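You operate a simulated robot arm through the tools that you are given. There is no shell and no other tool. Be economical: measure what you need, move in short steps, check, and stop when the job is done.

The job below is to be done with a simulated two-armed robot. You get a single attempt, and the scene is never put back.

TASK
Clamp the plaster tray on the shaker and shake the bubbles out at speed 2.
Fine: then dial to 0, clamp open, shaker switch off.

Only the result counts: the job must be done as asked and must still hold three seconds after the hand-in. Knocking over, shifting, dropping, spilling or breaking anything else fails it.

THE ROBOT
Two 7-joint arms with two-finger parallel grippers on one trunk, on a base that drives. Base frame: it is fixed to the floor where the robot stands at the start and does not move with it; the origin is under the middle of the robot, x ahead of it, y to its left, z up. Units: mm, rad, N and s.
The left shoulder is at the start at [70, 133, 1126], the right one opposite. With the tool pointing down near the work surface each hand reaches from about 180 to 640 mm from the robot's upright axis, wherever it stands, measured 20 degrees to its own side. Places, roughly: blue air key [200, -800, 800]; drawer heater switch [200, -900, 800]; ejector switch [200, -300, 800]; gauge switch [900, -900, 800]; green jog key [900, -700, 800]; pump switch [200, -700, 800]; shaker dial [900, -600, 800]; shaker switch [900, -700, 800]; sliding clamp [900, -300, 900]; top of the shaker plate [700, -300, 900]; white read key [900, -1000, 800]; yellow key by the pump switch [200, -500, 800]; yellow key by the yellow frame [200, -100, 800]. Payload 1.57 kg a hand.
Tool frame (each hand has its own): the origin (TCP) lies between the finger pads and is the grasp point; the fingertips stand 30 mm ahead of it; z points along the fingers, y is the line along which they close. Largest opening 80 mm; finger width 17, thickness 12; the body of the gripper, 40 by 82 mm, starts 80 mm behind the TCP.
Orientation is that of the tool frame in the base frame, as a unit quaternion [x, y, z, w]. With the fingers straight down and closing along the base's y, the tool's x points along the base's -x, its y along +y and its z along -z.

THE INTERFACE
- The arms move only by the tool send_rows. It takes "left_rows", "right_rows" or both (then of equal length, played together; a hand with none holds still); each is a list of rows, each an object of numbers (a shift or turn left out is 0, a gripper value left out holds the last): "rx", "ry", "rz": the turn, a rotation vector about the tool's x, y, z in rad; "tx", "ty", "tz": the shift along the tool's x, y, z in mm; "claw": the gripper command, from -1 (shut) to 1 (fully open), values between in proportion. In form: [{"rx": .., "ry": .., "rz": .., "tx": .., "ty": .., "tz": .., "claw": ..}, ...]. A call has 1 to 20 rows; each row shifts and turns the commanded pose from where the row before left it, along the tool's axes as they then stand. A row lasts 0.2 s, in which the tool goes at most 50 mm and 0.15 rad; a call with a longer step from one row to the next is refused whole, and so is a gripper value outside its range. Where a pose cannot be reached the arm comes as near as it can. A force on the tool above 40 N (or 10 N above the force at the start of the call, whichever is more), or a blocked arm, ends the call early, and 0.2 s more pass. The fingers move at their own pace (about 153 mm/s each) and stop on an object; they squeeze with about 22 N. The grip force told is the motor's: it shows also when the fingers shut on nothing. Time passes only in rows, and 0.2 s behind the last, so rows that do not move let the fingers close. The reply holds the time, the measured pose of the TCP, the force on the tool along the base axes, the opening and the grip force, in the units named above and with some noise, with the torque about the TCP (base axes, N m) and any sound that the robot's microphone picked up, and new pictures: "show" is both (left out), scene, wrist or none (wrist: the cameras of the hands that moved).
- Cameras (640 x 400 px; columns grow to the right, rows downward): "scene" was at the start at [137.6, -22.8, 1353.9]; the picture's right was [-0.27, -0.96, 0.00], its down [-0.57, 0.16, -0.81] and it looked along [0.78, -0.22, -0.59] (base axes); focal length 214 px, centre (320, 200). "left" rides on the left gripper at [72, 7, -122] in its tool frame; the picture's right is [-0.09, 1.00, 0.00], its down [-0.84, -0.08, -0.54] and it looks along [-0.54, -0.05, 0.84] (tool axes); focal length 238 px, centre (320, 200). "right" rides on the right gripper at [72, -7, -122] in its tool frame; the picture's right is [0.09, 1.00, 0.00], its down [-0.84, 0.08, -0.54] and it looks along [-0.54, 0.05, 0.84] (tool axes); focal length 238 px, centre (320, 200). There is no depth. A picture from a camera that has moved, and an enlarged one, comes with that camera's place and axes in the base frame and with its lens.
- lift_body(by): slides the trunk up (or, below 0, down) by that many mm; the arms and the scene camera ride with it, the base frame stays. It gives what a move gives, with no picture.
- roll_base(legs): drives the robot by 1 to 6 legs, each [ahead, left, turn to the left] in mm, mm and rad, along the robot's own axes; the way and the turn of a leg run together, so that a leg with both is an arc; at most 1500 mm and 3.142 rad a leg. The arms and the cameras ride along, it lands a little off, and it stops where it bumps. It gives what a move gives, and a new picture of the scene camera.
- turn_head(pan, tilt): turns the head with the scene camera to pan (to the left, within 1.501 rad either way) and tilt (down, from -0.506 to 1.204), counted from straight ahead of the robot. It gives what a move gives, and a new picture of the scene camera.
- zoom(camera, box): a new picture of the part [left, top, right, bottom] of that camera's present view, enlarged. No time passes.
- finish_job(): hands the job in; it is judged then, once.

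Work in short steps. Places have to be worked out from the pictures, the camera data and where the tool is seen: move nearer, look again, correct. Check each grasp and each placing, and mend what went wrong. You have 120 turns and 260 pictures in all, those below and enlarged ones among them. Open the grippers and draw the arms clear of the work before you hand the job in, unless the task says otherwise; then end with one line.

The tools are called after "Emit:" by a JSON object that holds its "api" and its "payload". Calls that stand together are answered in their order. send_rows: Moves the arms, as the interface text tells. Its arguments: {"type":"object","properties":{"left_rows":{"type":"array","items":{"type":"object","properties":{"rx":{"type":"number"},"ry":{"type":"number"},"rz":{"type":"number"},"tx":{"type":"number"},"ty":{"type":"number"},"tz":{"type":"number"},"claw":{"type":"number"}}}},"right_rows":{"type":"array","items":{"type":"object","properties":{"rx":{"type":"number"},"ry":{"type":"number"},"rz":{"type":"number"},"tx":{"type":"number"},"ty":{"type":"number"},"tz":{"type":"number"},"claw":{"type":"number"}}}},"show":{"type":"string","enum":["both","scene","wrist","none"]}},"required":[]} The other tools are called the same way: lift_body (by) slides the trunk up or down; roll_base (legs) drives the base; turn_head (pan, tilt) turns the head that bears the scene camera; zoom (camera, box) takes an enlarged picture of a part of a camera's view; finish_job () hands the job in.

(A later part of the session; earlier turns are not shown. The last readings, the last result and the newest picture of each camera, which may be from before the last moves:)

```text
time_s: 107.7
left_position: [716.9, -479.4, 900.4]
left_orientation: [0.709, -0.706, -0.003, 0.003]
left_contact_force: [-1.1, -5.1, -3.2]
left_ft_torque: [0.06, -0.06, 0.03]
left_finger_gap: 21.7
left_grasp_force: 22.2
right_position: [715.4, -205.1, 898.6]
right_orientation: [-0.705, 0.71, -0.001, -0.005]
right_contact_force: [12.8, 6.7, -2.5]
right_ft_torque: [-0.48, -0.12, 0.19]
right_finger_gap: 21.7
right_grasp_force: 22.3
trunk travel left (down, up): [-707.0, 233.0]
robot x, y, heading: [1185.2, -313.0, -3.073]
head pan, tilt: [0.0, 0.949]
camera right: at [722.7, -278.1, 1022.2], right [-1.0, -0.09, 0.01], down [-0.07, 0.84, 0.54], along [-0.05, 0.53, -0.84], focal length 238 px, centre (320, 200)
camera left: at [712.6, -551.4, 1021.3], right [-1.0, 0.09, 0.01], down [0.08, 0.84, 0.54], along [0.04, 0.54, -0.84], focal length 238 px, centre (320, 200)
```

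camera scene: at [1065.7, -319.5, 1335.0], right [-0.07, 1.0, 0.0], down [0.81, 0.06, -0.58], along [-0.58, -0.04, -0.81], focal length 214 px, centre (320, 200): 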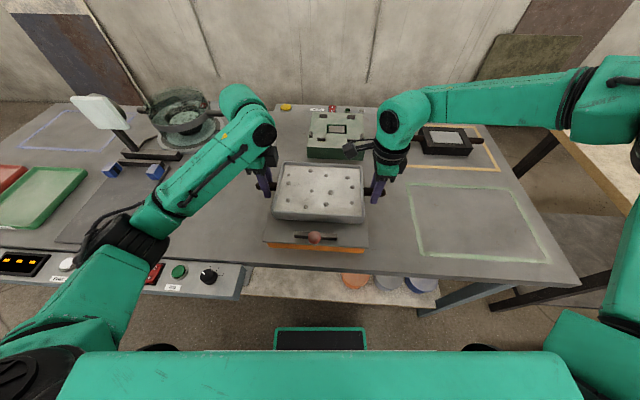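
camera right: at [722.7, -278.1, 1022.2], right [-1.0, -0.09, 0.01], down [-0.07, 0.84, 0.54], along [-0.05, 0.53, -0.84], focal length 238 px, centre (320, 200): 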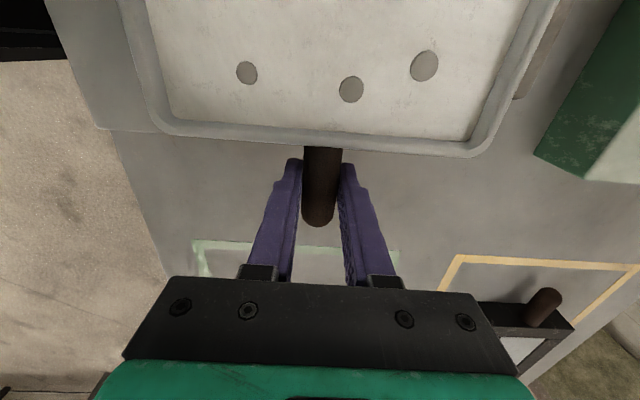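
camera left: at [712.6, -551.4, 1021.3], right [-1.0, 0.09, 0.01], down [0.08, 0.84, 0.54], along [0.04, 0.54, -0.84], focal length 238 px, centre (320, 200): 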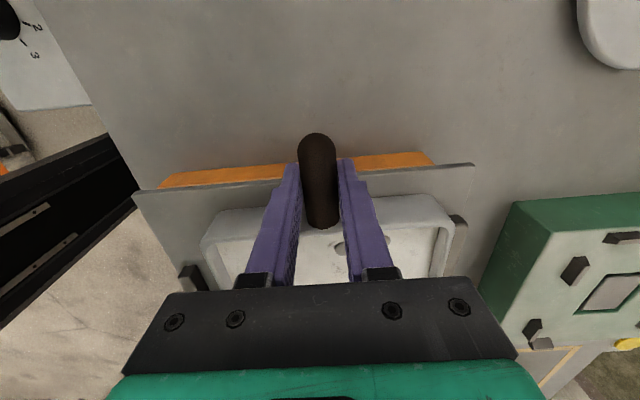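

The right end feels contact (≈13 N); I bring the left end up 2 mm and check again.

Emit:
{"api": "send_rows", "payload": {"left_rows": [{"ty": 1.2}, {"ty": 1.2}, {}], "right_rows": [{"ty": 0}, {"ty": 0}, {}], "show": "none"}}

Emit:
{"api": "zoom", "payload": {"camera": "left", "box": [380, 150, 540, 250]}}

Emit:
{"api": "zoom", "payload": {"camera": "right", "box": [460, 0, 640, 112]}}

```text
time_s: 108.5
left_position: [717.0, -480.1, 899.6]
left_orientation: [-0.707, 0.707, 0.003, -0.002]
left_contact_force: [19.2, -5.1, -3.2]
left_ft_torque: [0.36, -0.2, -0.17]
left_finger_gap: 22.0
left_grasp_force: 22.0
right_position: [716.2, -205.5, 901.0]
right_orientation: [-0.705, 0.709, 0.001, -0.007]
right_contact_force: [4.7, 6.4, -8.7]
right_ft_torque: [0.46, -0.12, 0.14]
right_finger_gap: 21.7
right_grasp_force: 22.0
trunk travel left (down, up): [-707.0, 233.0]
robot x, y, heading: [1186.9, -311.4, -3.072]
head pan, tilt: [0.0, 0.949]
```

```text
4.00 times, centred on (460, 200) of left
camera zoom: at [711.9, -551.8, 1021.9], right [-1.0, 0.09, 0.01], down [0.08, 0.84, 0.54], along [0.04, 0.54, -0.84], focal length 953 px, centre (-240, 200)
```

zoom: 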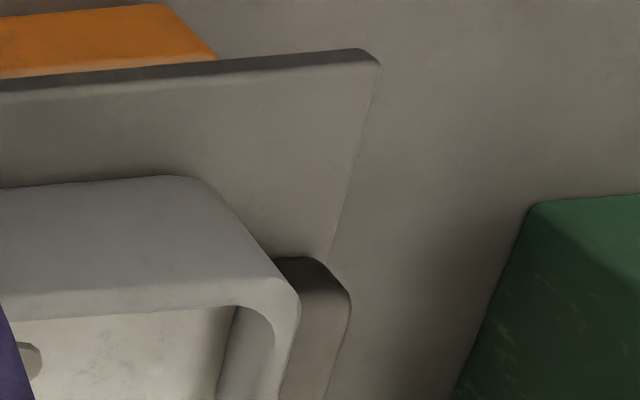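

```text
3.56 times, centred on (550, 56) of right
camera zoom: at [723.8, -278.3, 1023.3], right [-1.0, -0.09, 0.01], down [-0.06, 0.84, 0.54], along [-0.06, 0.53, -0.84], focal length 848 px, centre (-498, 712)
```

zoom: 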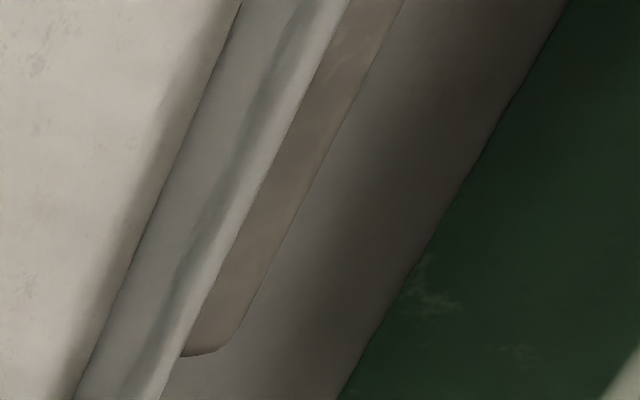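

The tray is snug on the stop. I open both hands and raise them clear.

Emit:
{"api": "send_rows", "payload": {"left_rows": [{"ty": -1}, {"claw": 0}, {"claw": 0.5}, {"claw": 0.5}, {"tz": -15}, {"tz": -25}, {"tz": -30}, {"tz": -30}, {"tz": -30}], "right_rows": [{}, {"claw": 0}, {"claw": 0.5}, {"claw": 0.5}, {"tz": -15}, {"tz": -25}, {"tz": -30}, {"tz": -30}, {"tz": -30}]}}

```text
time_s: 110.5
left_position: [712.8, -480.7, 1029.9]
left_orientation: [0.708, -0.706, -0.004, 0.002]
left_contact_force: [-0.2, -0.6, -0.1]
left_ft_torque: [-0.04, -0.02, 0.01]
left_finger_gap: 60.2
left_grasp_force: 0.1
right_position: [716.2, -202.9, 1029.8]
right_orientation: [-0.706, 0.709, -0.001, -0.006]
right_contact_force: [0.4, 0.0, -0.4]
right_ft_torque: [0.0, -0.01, -0.01]
right_finger_gap: 60.0
right_grasp_force: 0.1
trunk travel left (down, up): [-707.0, 233.0]
robot x, y, heading: [1188.8, -311.8, -3.074]
head pan, tilt: [0.0, 0.949]
camera scene: at [1069.0, -319.1, 1335.3], right [-0.07, 1.0, 0.0], down [0.81, 0.06, -0.58], along [-0.58, -0.04, -0.81], focal length 214 px, centre (320, 200)
camera right: at [723.4, -275.9, 1153.1], right [-1.0, -0.09, 0.01], down [-0.07, 0.84, 0.54], along [-0.05, 0.53, -0.84], focal length 238 px, centre (320, 200)
camera left: at [708.5, -552.6, 1151.3], right [-1.0, 0.09, 0.01], down [0.08, 0.84, 0.54], along [0.04, 0.54, -0.84], focal length 238 px, centre (320, 200)
```

scene: 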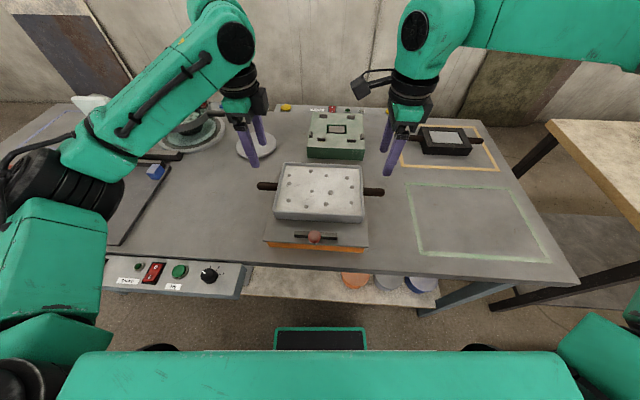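
right: 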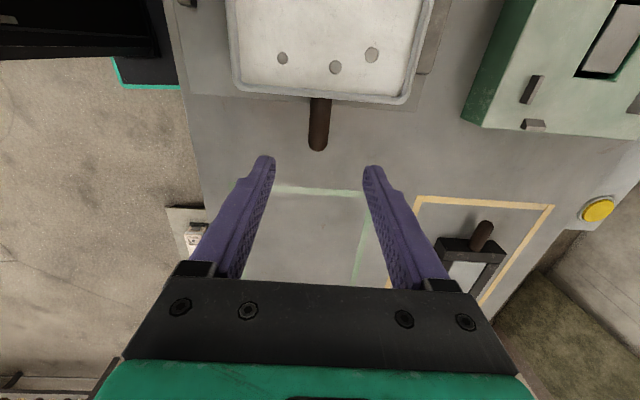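
left: 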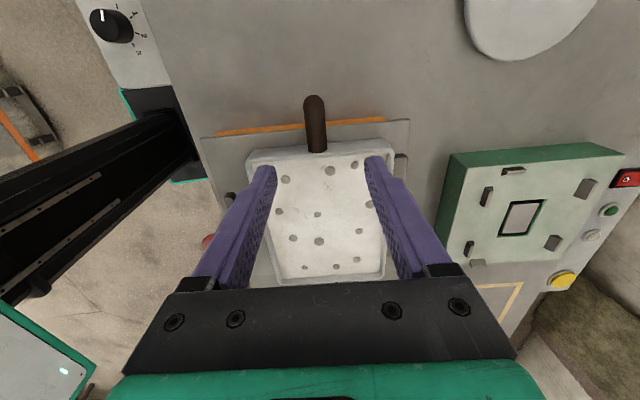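

Tray rests level between stop and clamp. Now the right hand goes over the red ball (≈869, −346, 919).

Emit:
{"api": "send_rows", "payload": {"right_rows": [{"ty": -17, "tx": 0, "claw": 0.5}, {"ty": -17, "tx": 18}, {"ty": -17, "tx": 18}, {"ty": -17, "tx": 18}, {"ty": -17, "tx": 18}, {"ty": -17, "tx": 18}, {"ty": -17, "tx": 18}, {"ty": -17, "tx": 18}, {"ty": -17, "tx": 17}, {}]}}

```text
time_s: 112.7
left_position: [711.5, -479.9, 1029.9]
left_orientation: [0.708, -0.707, -0.004, 0.002]
left_contact_force: [0.1, -0.7, 0.2]
left_ft_torque: [0.0, 0.0, 0.03]
left_finger_gap: 60.1
left_grasp_force: 0.1
right_position: [846.5, -305.3, 1030.0]
right_orientation: [-0.705, 0.709, -0.001, -0.006]
right_contact_force: [0.2, -0.2, -0.2]
right_ft_torque: [0.02, 0.0, -0.02]
right_finger_gap: 60.1
right_grasp_force: 0.0
right hand out of reach, approached as far as the arm can: row 7, 8, 9
trunk travel left (down, up): [-707.0, 233.0]
robot x, y, heading: [1187.0, -311.0, -3.072]
head pan, tilt: [0.0, 0.949]
camera scene: at [1067.8, -319.2, 1335.2], right [-0.07, 1.0, 0.0], down [0.81, 0.06, -0.58], along [-0.58, -0.04, -0.81], focal length 214 px, centre (320, 200)
camera right: at [852.6, -377.4, 1153.0], right [-1.0, -0.09, 0.01], down [-0.07, 0.84, 0.53], along [-0.05, 0.53, -0.85], focal length 238 px, centre (320, 200)
```

scene: 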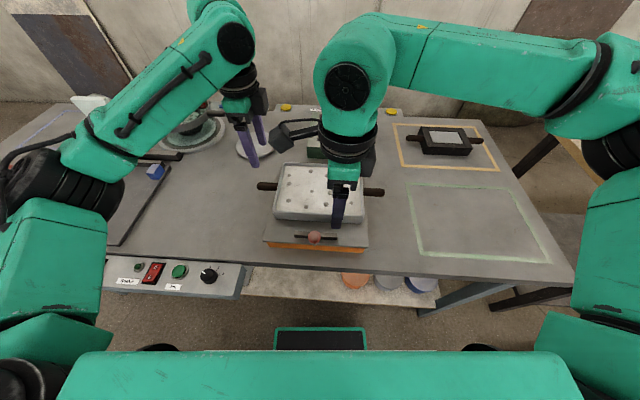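
right: 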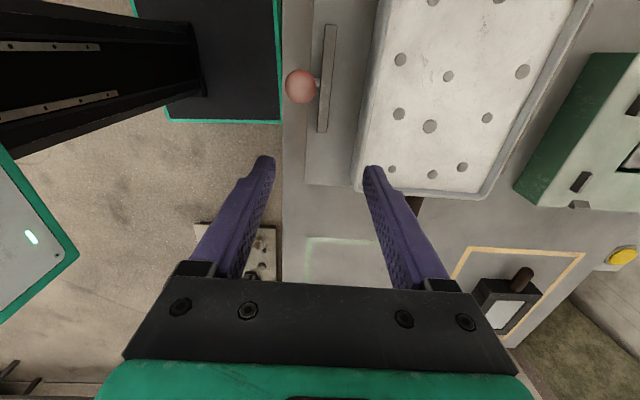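

The right hand can't cross that far; I shift the base back and left so that clamp (right hand) and dial/switch (left hand) are all comfortable.

Emit:
{"api": "roll_base", "payload": {"legs": [[-70, 0, 0], [0, 165, 0], [0, 0, -0.07]]}}

```text
time_s: 115.2
left_position: [783.5, -608.2, 1030.0]
left_orientation: [-0.683, 0.731, 0.003, -0.002]
left_contact_force: [-0.5, 1.1, 0.7]
left_ft_torque: [0.0, -0.02, -0.02]
left_finger_gap: 59.7
left_grasp_force: 0.0
right_position: [930.1, -442.0, 1030.4]
right_orientation: [-0.68, 0.734, 0.0, -0.007]
right_contact_force: [0.1, -1.2, -0.6]
right_ft_torque: [0.0, -0.03, 0.03]
right_finger_gap: 59.7
right_grasp_force: 0.1
trunk travel left (down, up): [-707.0, 233.0]
robot x, y, heading: [1267.7, -475.0, 3.137]
head pan, tilt: [0.0, 0.949]
camera scene: at [1150.2, -472.1, 1335.2], right [0.0, 1.0, 0.0], down [0.81, 0.0, -0.58], along [-0.58, 0.0, -0.81], focal length 214 px, centre (320, 200)
```

scene: 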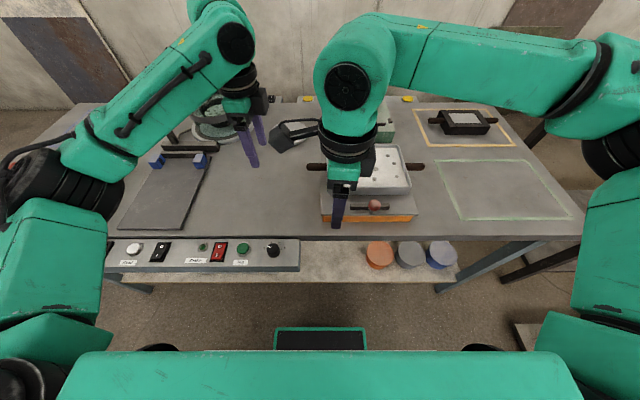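

Ball is at ≈(865, −343). I bring the right hand above it, fingers straddling along x.

Emit:
{"api": "send_rows", "payload": {"right_rows": [{"tx": -18.5, "ty": 14.3}, {"tx": -18.5, "ty": 14.3}, {"tx": -18.5, "ty": 14.3}, {"tx": -18.5, "ty": 14.3, "tz": 10}, {"tx": -18.5, "ty": 14.3, "tz": 15}, {}], "show": "wrist"}}

```text
time_s: 116.6
left_position: [783.8, -608.4, 1030.0]
left_orientation: [-0.683, 0.73, 0.004, -0.002]
left_contact_force: [-0.1, 0.1, -0.3]
left_ft_torque: [0.0, 0.0, -0.01]
left_finger_gap: 60.0
left_grasp_force: 0.0
right_position: [864.0, -345.2, 1003.2]
right_orientation: [-0.679, 0.734, 0.0, -0.008]
right_contact_force: [-0.3, 0.4, 0.3]
right_ft_torque: [0.01, 0.04, 0.02]
right_finger_gap: 60.2
right_grasp_force: 0.1
trunk travel left (down, up): [-707.0, 233.0]
robot x, y, heading: [1268.6, -474.2, 3.139]
head pan, tilt: [0.0, 0.949]
camera right: at [867.0, -417.7, 1126.3], right [-1.0, -0.02, 0.01], down [-0.01, 0.85, 0.53], along [-0.02, 0.53, -0.85], focal length 238 px, centre (320, 200)
```

right: 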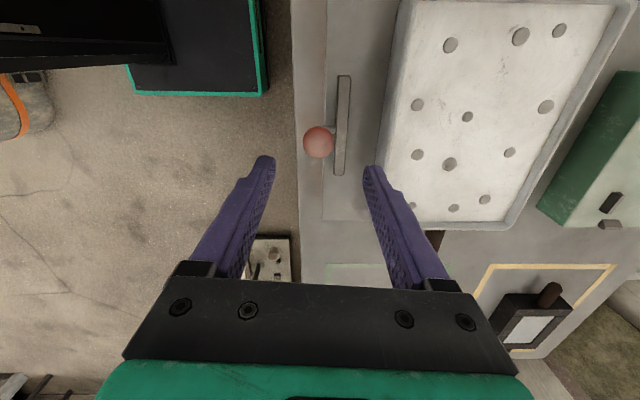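

Aligned within ~4 mm. I descend to ball height and close on it.

Emit:
{"api": "send_rows", "payload": {"right_rows": [{"tx": 3.5, "tz": 15}, {"tz": 20}, {"tz": 20}, {"tz": 15}, {"tz": 10}, {}]}}

```text
time_s: 118.0
left_position: [783.7, -608.0, 1030.0]
left_orientation: [-0.682, 0.731, 0.004, -0.003]
left_contact_force: [-0.2, 1.0, -0.1]
left_ft_torque: [0.04, 0.01, -0.02]
left_finger_gap: 60.0
left_grasp_force: 0.1
right_position: [865.4, -350.0, 924.6]
right_orientation: [-0.679, 0.734, -0.001, -0.006]
right_contact_force: [0.1, 0.2, -0.4]
right_ft_torque: [0.01, 0.04, 0.02]
right_finger_gap: 60.0
right_grasp_force: 0.0
trunk travel left (down, up): [-707.0, 233.0]
robot x, y, heading: [1271.1, -473.1, 3.139]
head pan, tilt: [0.0, 0.949]
camera scene: at [1150.5, -472.1, 1335.3], right [0.0, 1.0, 0.0], down [0.81, 0.0, -0.58], along [-0.58, 0.0, -0.81], focal length 214 px, centre (320, 200)
camera right: at [867.4, -423.3, 1047.4], right [-1.0, -0.02, 0.01], down [-0.01, 0.85, 0.53], along [-0.02, 0.53, -0.85], focal length 238 px, centre (320, 200)
```

scene: 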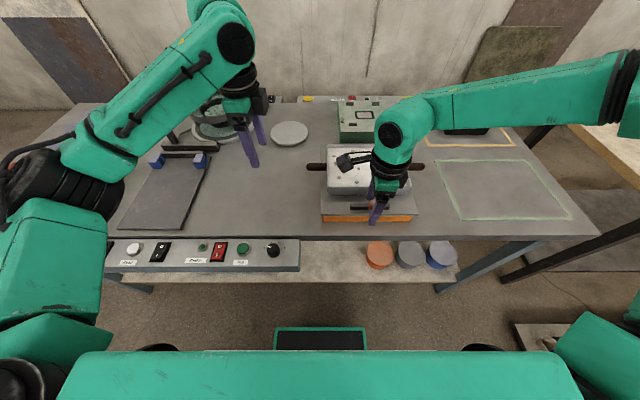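
right: 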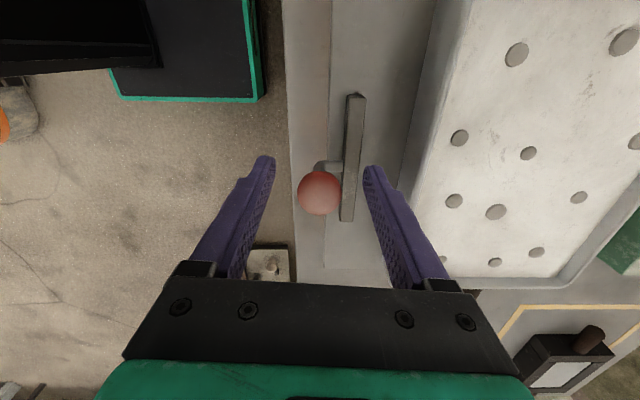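

The ball sits exactly at the grasp point. I close on it.

Emit:
{"api": "send_rows", "payload": {"right_rows": [{"claw": -1}, {"claw": -1}, {"claw": -1}], "show": "none"}}

Emit:
{"api": "send_rows", "payload": {"right_rows": [{"ty": 4}, {"ty": 4}, {"ty": 4}, {"ty": 4}, {}], "show": "wrist"}}

```text
time_s: 118.8
left_position: [782.4, -609.0, 1030.2]
left_orientation: [-0.683, 0.731, 0.004, -0.002]
left_contact_force: [0.3, -0.6, -0.1]
left_ft_torque: [-0.02, 0.0, -0.03]
left_finger_gap: 60.0
left_grasp_force: 0.0
right_position: [864.9, -350.7, 923.8]
right_orientation: [-0.679, 0.734, -0.001, -0.007]
right_contact_force: [-0.2, -0.5, -2.0]
right_ft_torque: [-0.02, 0.0, 0.02]
right_finger_gap: 27.1
right_grasp_force: 37.6
trunk travel left (down, up): [-707.0, 233.0]
robot x, y, heading: [1269.1, -474.1, 3.14]
head pan, tilt: [0.0, 0.949]
```

```text
time_s: 120.0
left_position: [782.3, -609.9, 1028.6]
left_orientation: [-0.683, 0.73, 0.004, -0.002]
left_contact_force: [-0.3, -0.3, 0.9]
left_ft_torque: [0.02, 0.04, 0.02]
left_finger_gap: 60.0
left_grasp_force: 0.1
right_position: [845.6, -350.4, 924.3]
right_orientation: [-0.68, 0.733, -0.001, -0.007]
right_contact_force: [0.1, -9.3, -10.3]
right_ft_torque: [-0.66, 0.08, 0.02]
right_finger_gap: 27.1
right_grasp_force: 37.8
trunk travel left (down, up): [-707.0, 233.0]
robot x, y, heading: [1269.2, -472.4, 3.143]
head pan, tilt: [0.0, 0.949]
camera right: at [848.4, -423.4, 1047.8], right [-1.0, -0.02, 0.01], down [-0.01, 0.85, 0.53], along [-0.02, 0.53, -0.85], focal length 238 px, centre (320, 200)
```

right: 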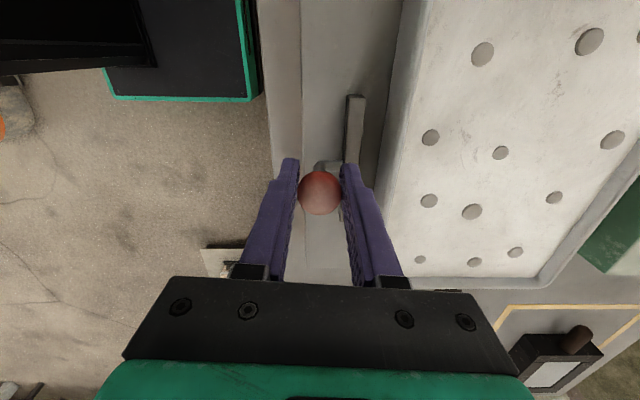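

The clamp slides freely along x. I correct the slight sideways drift and continue in 2–3 mm steps until it meets the tray.

Emit:
{"api": "send_rows", "payload": {"right_rows": [{"tx": 1.2, "tz": 1}, {"ty": 3, "tx": 0.23}, {"ty": 3, "tx": 0.23}, {"ty": 2, "tx": 0.15}, {}], "show": "wrist"}}

```text
time_s: 121.2
left_position: [784.8, -608.6, 1029.5]
left_orientation: [-0.682, 0.731, 0.004, -0.001]
left_contact_force: [0.6, 0.0, -0.4]
left_ft_torque: [-0.01, 0.02, 0.01]
left_finger_gap: 60.4
left_grasp_force: 0.0
right_position: [840.7, -351.4, 923.7]
right_orientation: [-0.679, 0.734, 0.001, -0.008]
right_contact_force: [1.0, -7.0, 7.0]
right_ft_torque: [0.08, -0.05, -0.02]
right_finger_gap: 26.8
right_grasp_force: 37.7
trunk travel left (down, up): [-707.0, 233.0]
robot x, y, heading: [1270.6, -474.6, 3.14]
head pan, tilt: [0.0, 0.949]
camera right: at [843.1, -423.4, 1047.2], right [-1.0, -0.02, 0.01], down [-0.01, 0.85, 0.53], along [-0.02, 0.53, -0.85], focal length 238 px, centre (320, 200)
```

right: 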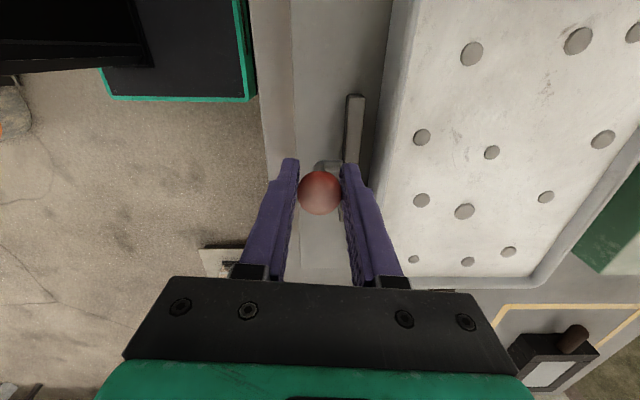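

Emit:
{"api": "send_rows", "payload": {"right_rows": [{"tx": 0.7, "ty": 2, "tz": -0.5}, {"ty": 2, "tx": 0.15}, {"ty": 2, "tx": 0.15}, {"ty": 2, "tx": 0.15}, {}], "show": "wrist"}}

```text
time_s: 122.4
left_position: [783.4, -609.9, 1029.2]
left_orientation: [-0.682, 0.731, 0.004, -0.002]
left_contact_force: [0.6, -0.1, 0.1]
left_ft_torque: [0.0, 0.0, -0.03]
left_finger_gap: 60.2
left_grasp_force: 0.1
right_position: [831.9, -349.7, 924.6]
right_orientation: [-0.679, 0.734, 0.0, -0.006]
right_contact_force: [-0.5, -6.4, 4.3]
right_ft_torque: [-0.1, 0.01, 0.02]
right_finger_gap: 26.7
right_grasp_force: 38.1
trunk travel left (down, up): [-707.0, 233.0]
robot x, y, heading: [1269.0, -469.4, 3.139]
head pan, tilt: [0.0, 0.949]
camera right: at [833.8, -423.4, 1047.3], right [-1.0, -0.02, 0.01], down [-0.01, 0.85, 0.53], along [-0.02, 0.53, -0.85], focal length 238 px, centre (320, 200)
```

right: 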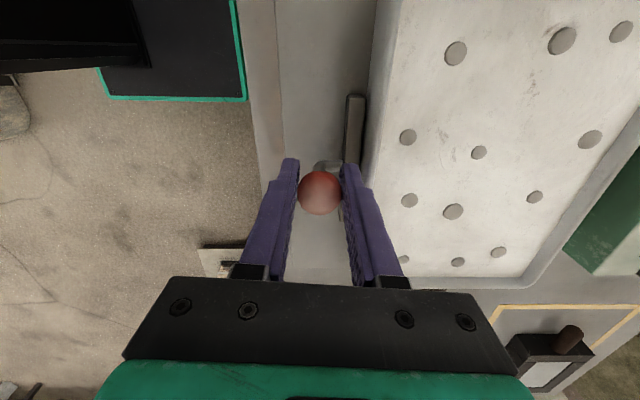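

Bar is within ~10 mm of the tray wall. I continue gently and watch the x-force.

Emit:
{"api": "send_rows", "payload": {"right_rows": [{"tx": 0.6, "ty": 1.5, "tz": -0.5}, {"ty": 1.5, "tx": 0.12}, {"ty": 1.5, "tx": 0.12}, {"ty": 1.5, "tx": 0.12}, {}], "show": "wrist"}}

Emit:
{"api": "zoom", "payload": {"camera": "right", "box": [300, 70, 460, 170]}}

```text
time_s: 123.6
left_position: [786.0, -608.7, 1029.7]
left_orientation: [-0.683, 0.731, 0.006, -0.003]
left_contact_force: [0.2, 0.3, 0.3]
left_ft_torque: [-0.02, 0.03, 0.05]
left_finger_gap: 59.9
left_grasp_force: 0.1
right_position: [831.6, -349.0, 924.5]
right_orientation: [-0.68, 0.733, 0.0, -0.004]
right_contact_force: [23.0, -5.4, -12.7]
right_ft_torque: [-0.07, -0.15, -0.11]
right_finger_gap: 27.3
right_grasp_force: 37.6
trunk travel left (down, up): [-707.0, 233.0]
robot x, y, heading: [1270.0, -470.4, 3.14]
head pan, tilt: [0.0, 0.949]
camera right: at [832.6, -423.6, 1047.8], right [-1.0, -0.02, 0.01], down [-0.01, 0.84, 0.54], along [-0.01, 0.54, -0.84], focal length 238 px, centre (320, 200)
```

right: 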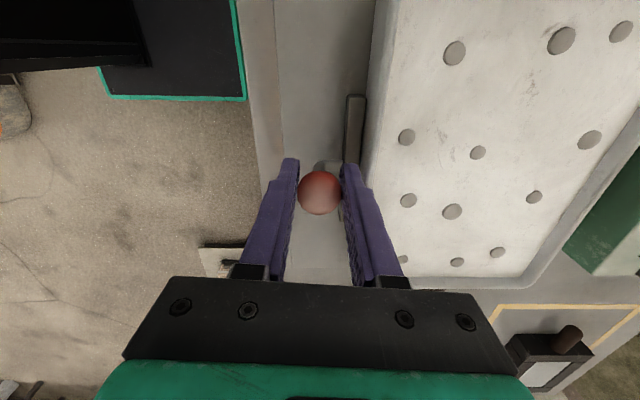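

```text
4.00 times, centred on (380, 120) of right
camera zoom: at [832.6, -423.6, 1047.8], right [-1.0, -0.02, 0.01], down [-0.01, 0.84, 0.54], along [-0.01, 0.54, -0.84], focal length 953 px, centre (80, 520)
```

zoom: 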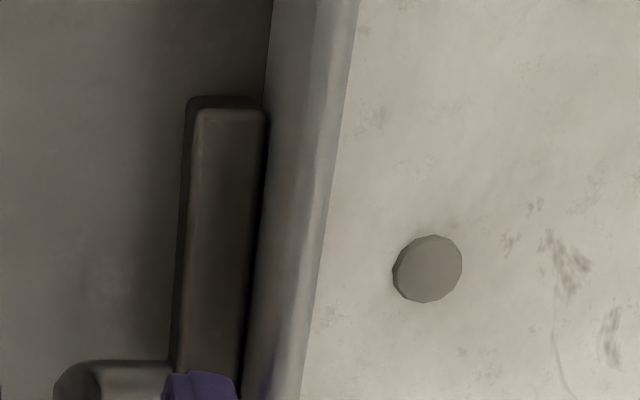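

The bar is firmly against the tray wall (23 N). I relax, open only slightly (≈33 mm) so the inner finger doesn't touch the tray, and rise.

Emit:
{"api": "send_rows", "payload": {"right_rows": [{"ty": -1}, {"claw": -0.15}, {"claw": -0.15}, {"tz": -6}, {"tz": -12}, {"tz": -20}, {"tz": -30}, {"tz": -30}, {"tz": -20}]}}

```text
time_s: 125.6
left_position: [782.9, -608.5, 1029.1]
left_orientation: [-0.682, 0.731, 0.004, -0.003]
left_contact_force: [0.9, 1.1, 0.3]
left_ft_torque: [-0.02, 0.0, 0.0]
left_finger_gap: 60.0
left_grasp_force: 0.0
right_position: [827.5, -348.8, 1043.1]
right_orientation: [-0.679, 0.734, -0.001, -0.008]
right_contact_force: [0.4, 0.4, -0.1]
right_ft_torque: [-0.01, 0.02, 0.0]
right_finger_gap: 33.9
right_grasp_force: 0.1
trunk travel left (down, up): [-707.0, 233.0]
robot x, y, heading: [1270.0, -474.7, 3.146]
head pan, tilt: [0.0, 0.949]
camera scene: at [1149.9, -472.2, 1335.2], right [0.0, 1.0, 0.0], down [0.81, 0.0, -0.58], along [-0.58, 0.0, -0.81], focal length 214 px, centre (320, 200)
camera right: at [829.8, -421.0, 1166.2], right [-1.0, -0.02, 0.01], down [-0.01, 0.85, 0.53], along [-0.02, 0.53, -0.85], focal length 238 px, centre (320, 200)
```

scene: 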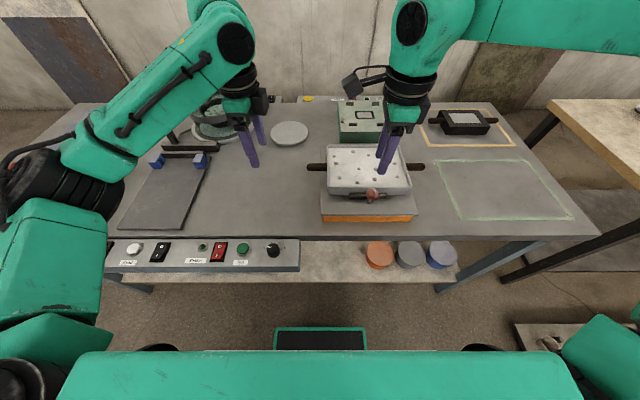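
right: 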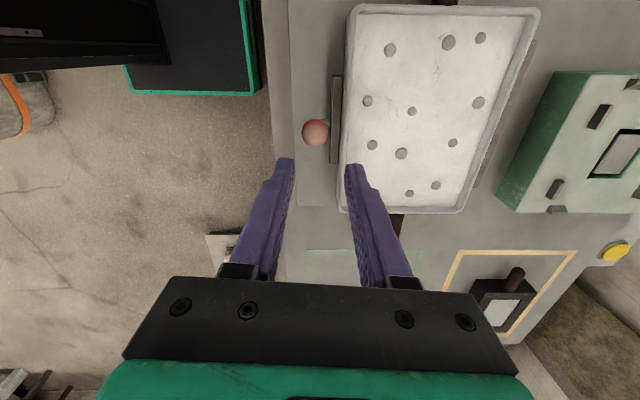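

Clamp is closed on the tray. Now the left hand goes above the dial (≈932, −591), turned back about 60° so it has travel for 1→2.

Emit:
{"api": "send_rows", "payload": {"left_rows": [{"tx": -3, "ty": -18.5}, {"tx": -3, "ty": -18.5}, {"tx": -3, "ty": -18.5}, {"tx": -3, "ty": -18.5}, {"tx": -4, "ty": -18.5}, {"tx": -4, "ty": -18.5}, {"tx": -4, "ty": -18.5}, {"tx": -3, "ty": -18}, {"rz": -0.15, "tz": 10}, {"rz": -0.15, "tz": 10}, {"rz": -0.15, "tz": 10}, {"rz": -0.15, "tz": 10}, {"rz": -0.15, "tz": 10}, {"rz": -0.15, "tz": 10}, {"rz": -0.15, "tz": 10}, {}]}}

```text
time_s: 129.0
left_position: [932.1, -590.2, 959.2]
left_orientation: [0.957, -0.289, -0.005, -0.001]
left_contact_force: [-0.4, 0.2, -0.4]
left_ft_torque: [-0.03, -0.03, 0.01]
left_finger_gap: 60.1
left_grasp_force: 0.0
right_position: [829.0, -348.1, 1042.7]
right_orientation: [-0.68, 0.733, 0.0, -0.006]
right_contact_force: [-0.4, -0.2, -0.3]
right_ft_torque: [-0.04, 0.02, -0.01]
right_finger_gap: 33.7
right_grasp_force: 0.0
trunk travel left (down, up): [-707.0, 233.0]
robot x, y, heading: [1268.1, -475.3, 3.14]
head pan, tilt: [0.0, 0.949]
camera scene: at [1150.4, -472.1, 1335.3], right [0.0, 1.0, 0.0], down [0.81, 0.0, -0.58], along [-0.58, 0.0, -0.81], focal length 214 px, centre (320, 200)
camera left: at [990.8, -636.3, 1079.9], right [-0.63, -0.78, 0.0], down [-0.65, 0.53, 0.55], along [-0.43, 0.34, -0.84], focal length 238 px, centre (320, 200)
```

scene: 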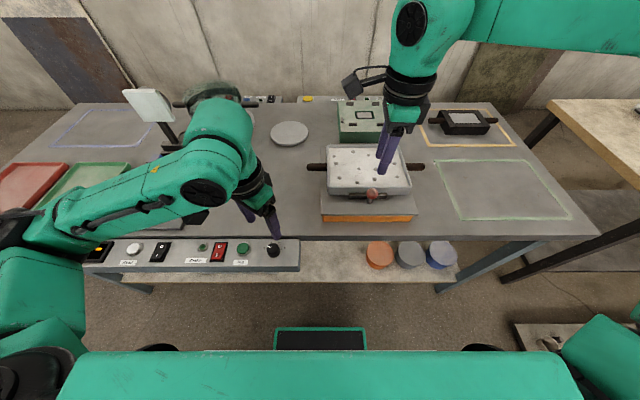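
left: 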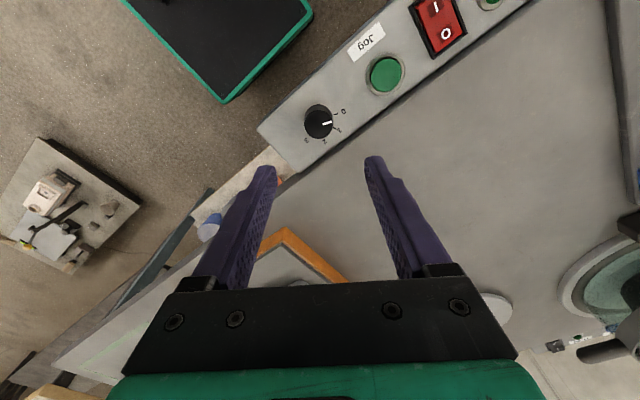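

Emit:
{"api": "zoom", "payload": {"camera": "left", "box": [280, 90, 360, 150]}}

Emit:
{"api": "zoom", "payload": {"camera": "scene", "box": [180, 225, 308, 305]}}

```text
6.67 times, centred on (320, 120) of left
camera zoom: at [990.8, -636.3, 1079.9], right [-0.63, -0.78, 0.0], down [-0.65, 0.53, 0.55], along [-0.43, 0.34, -0.84], focal length 1589 px, centre (320, 733)
```

zoom: 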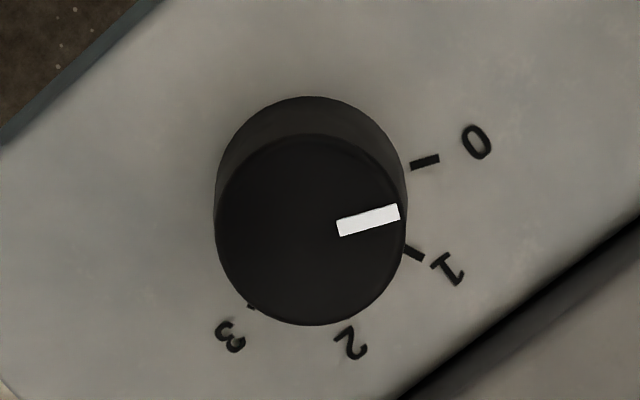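

```text
5.00 times, centred on (244, 265) of scene
camera zoom: at [1150.4, -472.1, 1335.3], right [0.0, 1.0, 0.0], down [0.81, 0.0, -0.58], along [-0.58, 0.0, -0.81], focal length 1072 px, centre (700, -125)
```

zoom: 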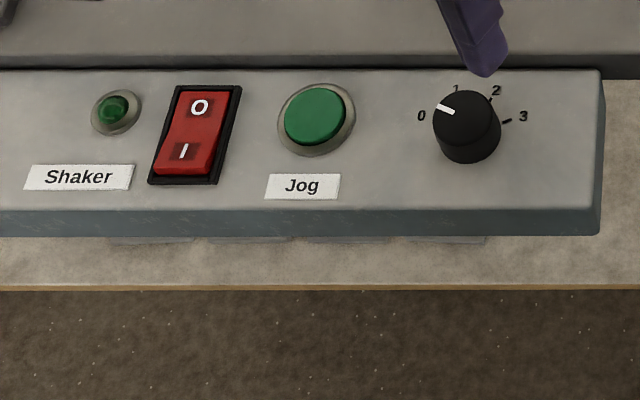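

The dial actually reads 0 (marks ~40° apart, knob centre ≈(940, −591)). With the clamp shut and dial at 0, I take the left hand to the rocker first, fingers closed.

Emit:
{"api": "send_rows", "payload": {"left_rows": [{"tx": 16.4, "ty": 17.7, "claw": -1}, {"tx": 16.4, "ty": 17.7}, {"tx": 16.4, "ty": 17.7}, {"tx": 16.4, "ty": 17.7}, {"tx": 16.4, "ty": 17.7}, {"tx": 16.4, "ty": 17.7}, {"rz": -0.15}, {"rz": -0.15}, {"rz": -0.15, "tz": 10}, {"tz": 10}, {}]}}

Emit:
{"api": "zoom", "payload": {"camera": "scene", "box": [180, 225, 308, 305]}}

```text
time_s: 131.4
left_position: [933.6, -603.6, 937.9]
left_orientation: [0.998, -0.067, -0.003, -0.001]
left_contact_force: [-0.4, 0.4, -0.5]
left_ft_torque: [0.0, 0.01, 0.0]
left_finger_gap: 0.0
left_grasp_force: 21.3
left hand out of reach, approached as far as the arm can: row 1, 2, 3, 4, 5, 6
right_position: [827.6, -347.5, 1042.1]
right_orientation: [-0.679, 0.734, -0.001, -0.007]
right_contact_force: [0.1, -0.4, -0.4]
right_ft_torque: [0.04, -0.01, 0.01]
right_finger_gap: 33.8
right_grasp_force: 0.1
trunk travel left (down, up): [-707.0, 233.0]
robot x, y, heading: [1267.1, -471.4, 3.135]
head pan, tilt: [0.0, 0.949]
camera scene: at [1150.4, -472.1, 1335.3], right [0.0, 1.0, 0.0], down [0.81, 0.0, -0.58], along [-0.58, 0.0, -0.81], focal length 214 px, centre (320, 200)
camera left: at [1006.1, -620.6, 1059.4], right [-0.23, -0.97, 0.0], down [-0.81, 0.19, 0.55], along [-0.53, 0.13, -0.84], focal length 238 px, centre (320, 200)
```

scene: 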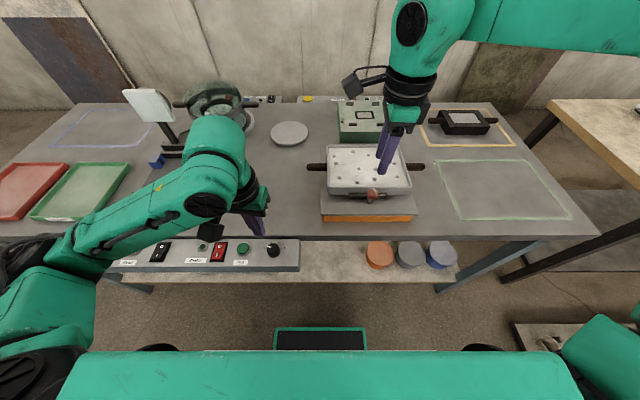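
left: 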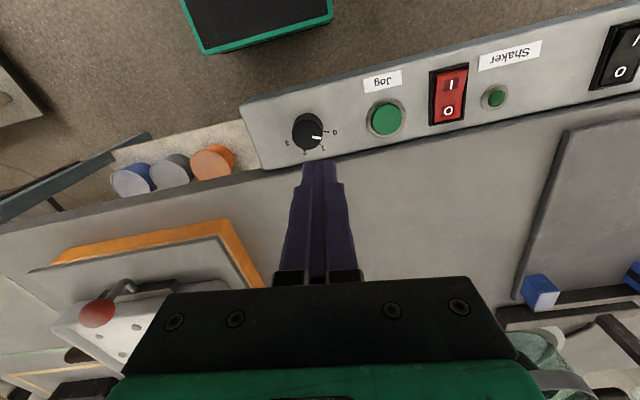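

```text
5.00 times, centred on (244, 265) of scene
camera zoom: at [1150.4, -472.1, 1335.3], right [0.0, 1.0, 0.0], down [0.81, 0.0, -0.58], along [-0.58, 0.0, -0.81], focal length 1072 px, centre (700, -125)
```

zoom: 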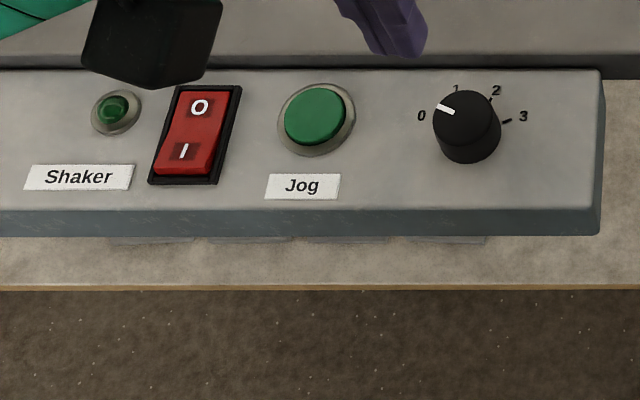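

The left arm is at a limit this close in; I back the base off 100 mm and shift 65 mm left for better postures.

Emit:
{"api": "roll_base", "payload": {"legs": [[-100, 66, 0.003]]}}

Emit:
{"api": "send_rows", "payload": {"left_rows": [{"tx": -15, "ty": 14}, {"tx": -15, "ty": 14}, {"tx": -15, "ty": 14}, {"tx": -15, "ty": 14}]}}

```text
time_s: 132.7
left_position: [1033.6, -671.1, 939.3]
left_orientation: [0.998, -0.066, -0.002, 0.0]
left_contact_force: [-0.3, 0.2, -0.2]
left_ft_torque: [0.0, -0.01, 0.04]
left_finger_gap: 0.1
left_grasp_force: 21.0
right_position: [927.7, -413.2, 1042.0]
right_orientation: [-0.681, 0.732, -0.002, -0.008]
right_contact_force: [-0.8, -0.6, -0.4]
right_ft_torque: [-0.02, 0.01, 0.02]
right_finger_gap: 33.8
right_grasp_force: 0.1
trunk travel left (down, up): [-707.0, 233.0]
robot x, y, heading: [1370.6, -538.6, -3.135]
head pan, tilt: [0.0, 0.949]
camera scene: at [1250.0, -537.4, 1335.1], right [0.0, 1.0, 0.0], down [0.81, 0.0, -0.58], along [-0.58, 0.0, -0.81], focal length 214 px, centre (320, 200)
```

scene: 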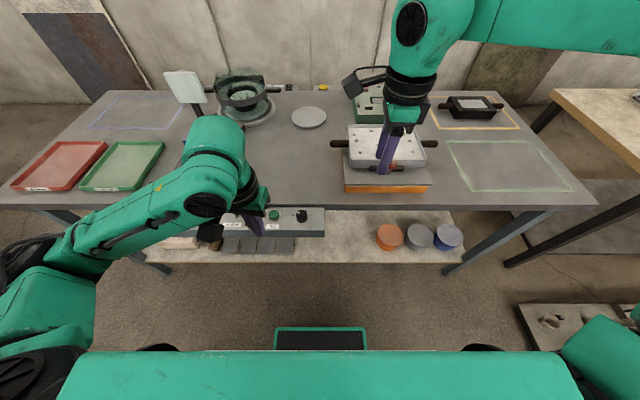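

```text
time_s: 133.7
left_position: [967.2, -720.1, 938.2]
left_orientation: [0.998, -0.067, -0.003, -0.001]
left_contact_force: [-0.4, 0.3, 0.2]
left_ft_torque: [0.0, -0.01, -0.01]
left_finger_gap: 0.0
left_grasp_force: 21.0
right_position: [926.3, -415.7, 1042.6]
right_orientation: [-0.682, 0.732, -0.001, -0.007]
right_contact_force: [-0.4, 0.4, 0.9]
right_ft_torque: [0.01, 0.01, -0.04]
right_finger_gap: 34.2
right_grasp_force: 0.0
trunk travel left (down, up): [-707.0, 233.0]
robot x, y, heading: [1371.5, -541.3, -3.137]
head pan, tilt: [0.0, 0.949]
camera scene: at [1250.2, -538.2, 1335.1], right [0.0, 1.0, 0.0], down [0.81, 0.0, -0.58], along [-0.58, 0.0, -0.81], focal length 214 px, centre (320, 200)
camera left: at [1039.7, -736.0, 1059.7], right [-0.22, -0.97, 0.0], down [-0.82, 0.19, 0.55], along [-0.53, 0.12, -0.84], focal length 238 px, centre (320, 200)
```

scene: 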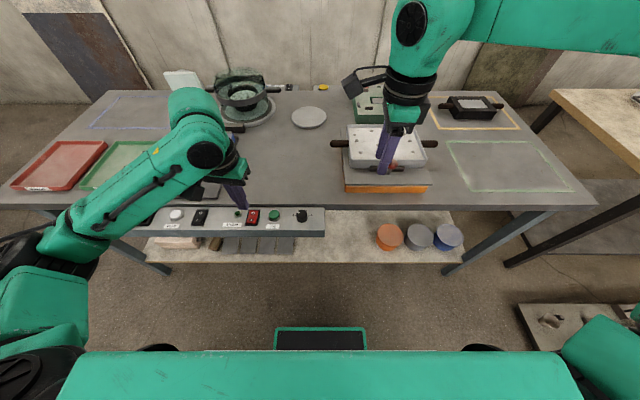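
left: 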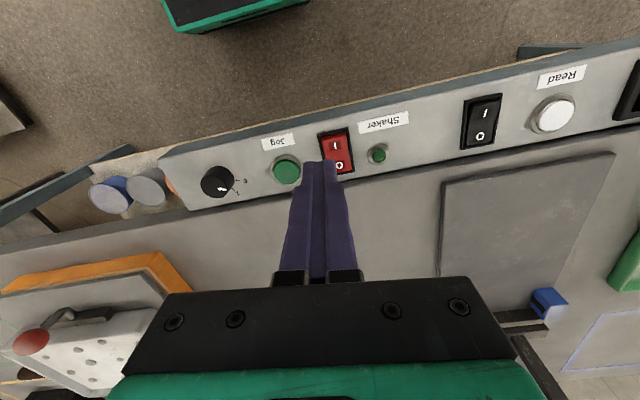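

The "I" half of the rocker is at ≈(950, −731). I move over it and descend to just above.

Emit:
{"api": "send_rows", "payload": {"left_rows": [{"tx": -7, "ty": 6.5}, {"tx": -7.4, "ty": 6.5}, {"tz": 20}, {"tz": 20}, {"tz": 20}, {"tz": 15}, {}], "show": "wrist"}}

Emit:
{"api": "zoom", "payload": {"camera": "scene", "box": [200, 180, 328, 260]}}

```text
time_s: 135.3
left_position: [950.4, -729.4, 861.9]
left_orientation: [0.998, -0.066, -0.004, -0.001]
left_contact_force: [-0.5, 0.5, 0.4]
left_ft_torque: [-0.02, -0.01, 0.04]
left_finger_gap: 0.0
left_grasp_force: 21.3
right_position: [928.1, -416.0, 1042.3]
right_orientation: [-0.682, 0.732, -0.001, -0.007]
right_contact_force: [-0.6, 0.0, -0.6]
right_ft_torque: [0.01, -0.01, 0.02]
right_finger_gap: 34.1
right_grasp_force: 0.0
trunk travel left (down, up): [-707.0, 233.0]
robot x, y, heading: [1369.6, -539.5, -3.135]
head pan, tilt: [0.0, 0.949]
camera left: at [1023.0, -745.9, 983.0], right [-0.22, -0.97, 0.0], down [-0.82, 0.19, 0.55], along [-0.53, 0.12, -0.84], focal length 238 px, centre (320, 200)
```

left: 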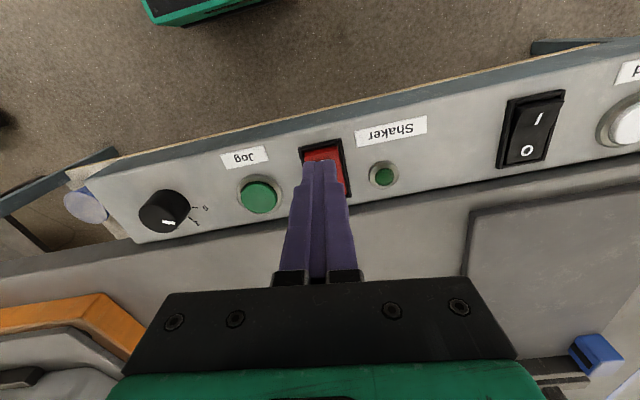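

```text
5.00 times, centred on (264, 220) of scene
camera zoom: at [1251.2, -538.1, 1335.2], right [0.0, 1.0, 0.0], down [0.81, 0.0, -0.58], along [-0.58, 0.0, -0.81], focal length 1072 px, centre (600, 100)
```

zoom: 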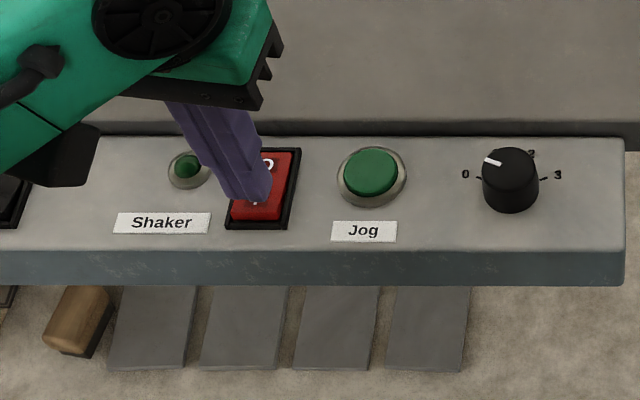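

The tips are straight above the "I". I press down in small steps.

Emit:
{"api": "send_rows", "payload": {"left_rows": [{"ty": -3, "tz": 4}, {"tz": 4}, {"tz": 3}, {"tz": 2}, {"tz": 2}, {"tz": 2}, {"tz": 2}, {"tz": 2}], "show": "wrist"}}

Emit:
{"api": "zoom", "payload": {"camera": "scene", "box": [200, 180, 328, 260]}}

```text
time_s: 137.1
left_position: [950.9, -725.2, 845.1]
left_orientation: [0.998, -0.065, -0.007, -0.001]
left_contact_force: [-0.1, -1.4, 15.0]
left_ft_torque: [-0.12, 0.17, -0.06]
left_finger_gap: 0.0
left_grasp_force: 20.9
right_position: [930.5, -415.5, 1042.9]
right_orientation: [-0.682, 0.732, -0.001, -0.008]
right_contact_force: [0.2, -0.2, -0.2]
right_ft_torque: [-0.03, -0.01, -0.01]
right_finger_gap: 34.0
right_grasp_force: 0.0
trunk travel left (down, up): [-707.0, 233.0]
robot x, y, heading: [1372.3, -537.5, -3.136]
head pan, tilt: [0.0, 0.949]
camera left: at [1024.8, -742.2, 965.9], right [-0.22, -0.98, 0.0], down [-0.81, 0.18, 0.55], along [-0.54, 0.12, -0.83], focal length 238 px, centre (320, 200)
```

left: 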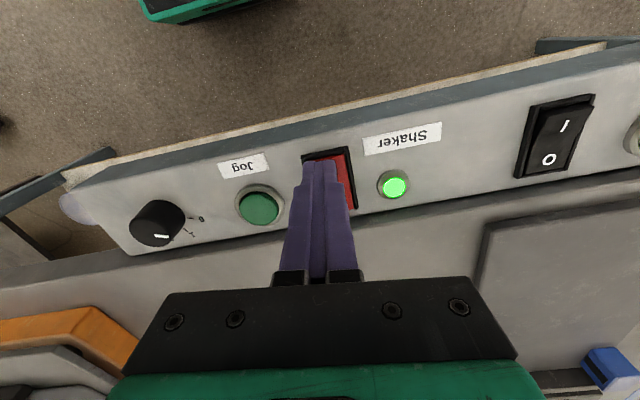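

```text
5.00 times, centred on (264, 220) of scene
camera zoom: at [1253.2, -537.5, 1335.8], right [0.0, 1.0, 0.0], down [0.81, 0.0, -0.58], along [-0.58, 0.0, -0.81], focal length 1072 px, centre (600, 100)
```

zoom: 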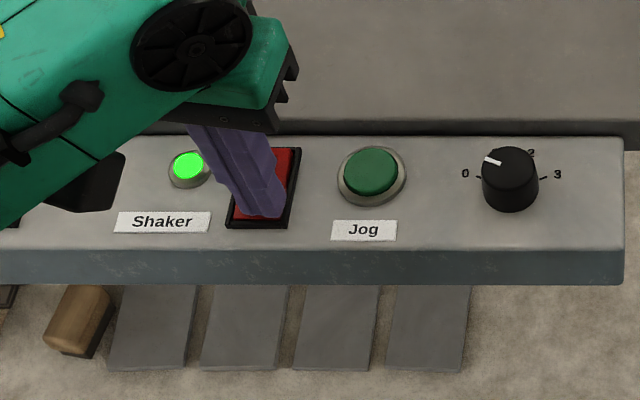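

The lamp is lit: shaker on at dial 0. I rise and go above the dial, opening the fingers to ~60 mm.

Emit:
{"api": "send_rows", "payload": {"left_rows": [{"tz": -10}, {"tz": -25}, {"tz": -30}, {"tz": -20}, {"tx": -4.7, "ty": -21.9, "claw": 0.4}, {"tx": -4.7, "ty": -21.9}, {"tx": -4.7, "ty": -21.9}, {"tx": -4.7, "ty": -21.9}, {"tx": -4.7, "ty": -21.9}, {"tx": -4.7, "ty": -21.9}, {}], "show": "wrist"}}

Emit:
{"api": "zoom", "payload": {"camera": "left", "box": [260, 70, 380, 145]}}

```text
time_s: 139.5
left_position: [942.9, -593.7, 927.5]
left_orientation: [0.998, -0.067, -0.004, -0.001]
left_contact_force: [-0.5, 0.3, 0.1]
left_ft_torque: [-0.02, -0.01, 0.0]
left_finger_gap: 55.8
left_grasp_force: 0.0
right_position: [929.3, -417.1, 1043.7]
right_orientation: [-0.681, 0.732, 0.0, -0.008]
right_contact_force: [0.0, -0.5, -1.1]
right_ft_torque: [-0.01, 0.0, 0.01]
right_finger_gap: 34.2
right_grasp_force: 0.1
trunk travel left (down, up): [-707.0, 233.0]
robot x, y, heading: [1369.5, -539.8, -3.131]
head pan, tilt: [0.0, 0.949]
camera left: at [1016.0, -609.8, 1048.8], right [-0.22, -0.97, 0.0], down [-0.82, 0.18, 0.55], along [-0.53, 0.12, -0.84], focal length 238 px, centre (320, 200)
```

left: 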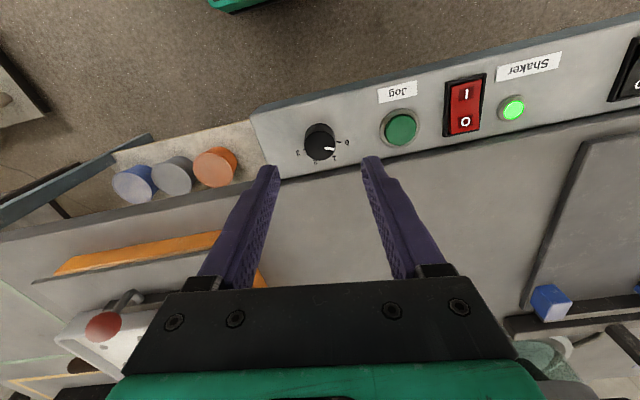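

```text
5.33 times, centred on (320, 108) of left
camera zoom: at [1016.0, -609.8, 1048.8], right [-0.22, -0.97, 0.0], down [-0.82, 0.18, 0.55], along [-0.53, 0.12, -0.84], focal length 1271 px, centre (320, 693)
```

zoom: 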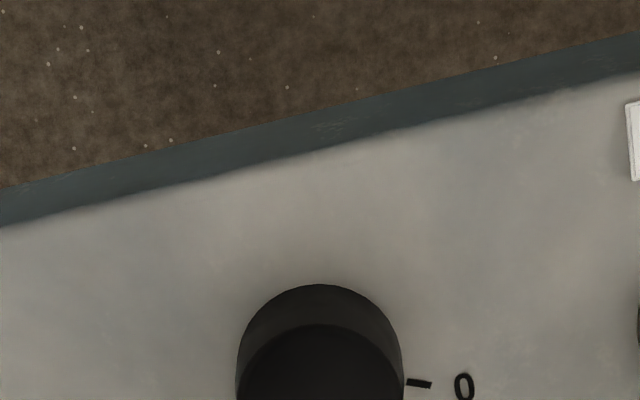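

Knob centre ≈(939, −592). I descend around it.

Emit:
{"api": "send_rows", "payload": {"left_rows": [{"tx": -3.3, "ty": -1.5, "tz": 15}, {"tz": 20}, {"tz": 20}, {"tz": 15}, {"tz": 10}, {"tz": 5}, {}], "show": "wrist"}}

```text
time_s: 141.1
left_position: [937.7, -589.4, 842.7]
left_orientation: [0.998, -0.067, -0.004, -0.001]
left_contact_force: [-0.4, 0.2, 0.1]
left_ft_torque: [-0.03, 0.01, -0.01]
left_finger_gap: 55.9
left_grasp_force: 0.1
right_position: [927.4, -415.3, 1042.9]
right_orientation: [-0.681, 0.732, 0.0, -0.007]
right_contact_force: [0.0, -0.2, -0.4]
right_ft_torque: [-0.01, -0.04, -0.01]
right_finger_gap: 33.9
right_grasp_force: 0.1
trunk travel left (down, up): [-707.0, 233.0]
robot x, y, heading: [1373.7, -540.7, -3.137]
head pan, tilt: [0.0, 0.949]
camera left: at [1010.3, -606.9, 964.3], right [-0.22, -0.97, 0.0], down [-0.82, 0.19, 0.55], along [-0.53, 0.12, -0.84], focal length 238 px, centre (320, 200)
```

left: 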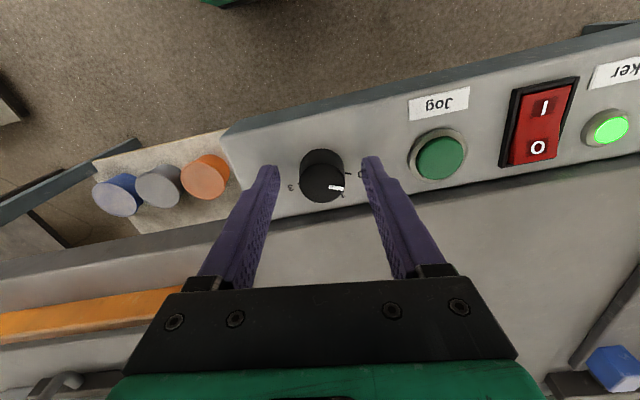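

The knob is ~4 mm further from me than the grip axis; I correct and close on it.

Emit:
{"api": "send_rows", "payload": {"left_rows": [{"tx": -4, "ty": 1.5, "tz": 2}, {"claw": -0.1}, {"claw": -1}, {"claw": -1}, {}], "show": "wrist"}}

```text
time_s: 142.3
left_position: [932.7, -590.7, 841.3]
left_orientation: [0.998, -0.066, -0.003, 0.0]
left_contact_force: [-0.9, 1.3, -1.8]
left_ft_torque: [0.17, 0.32, -0.1]
left_finger_gap: 31.0
left_grasp_force: 40.2
right_position: [927.6, -414.9, 1041.9]
right_orientation: [-0.681, 0.732, -0.001, -0.007]
right_contact_force: [0.0, 0.6, 0.1]
right_ft_torque: [0.02, -0.02, -0.04]
right_finger_gap: 33.7
right_grasp_force: 0.2
trunk travel left (down, up): [-707.0, 233.0]
robot x, y, heading: [1371.5, -536.6, -3.139]
head pan, tilt: [0.0, 0.949]
camera left: at [1006.2, -607.5, 962.8], right [-0.22, -0.97, 0.0], down [-0.82, 0.19, 0.55], along [-0.53, 0.12, -0.84], focal length 238 px, centre (320, 200)
```

left: 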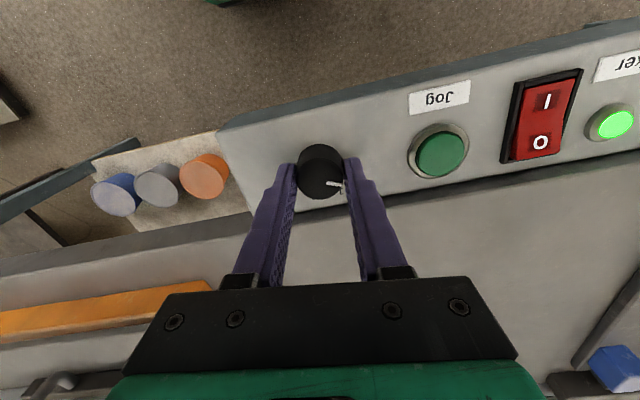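

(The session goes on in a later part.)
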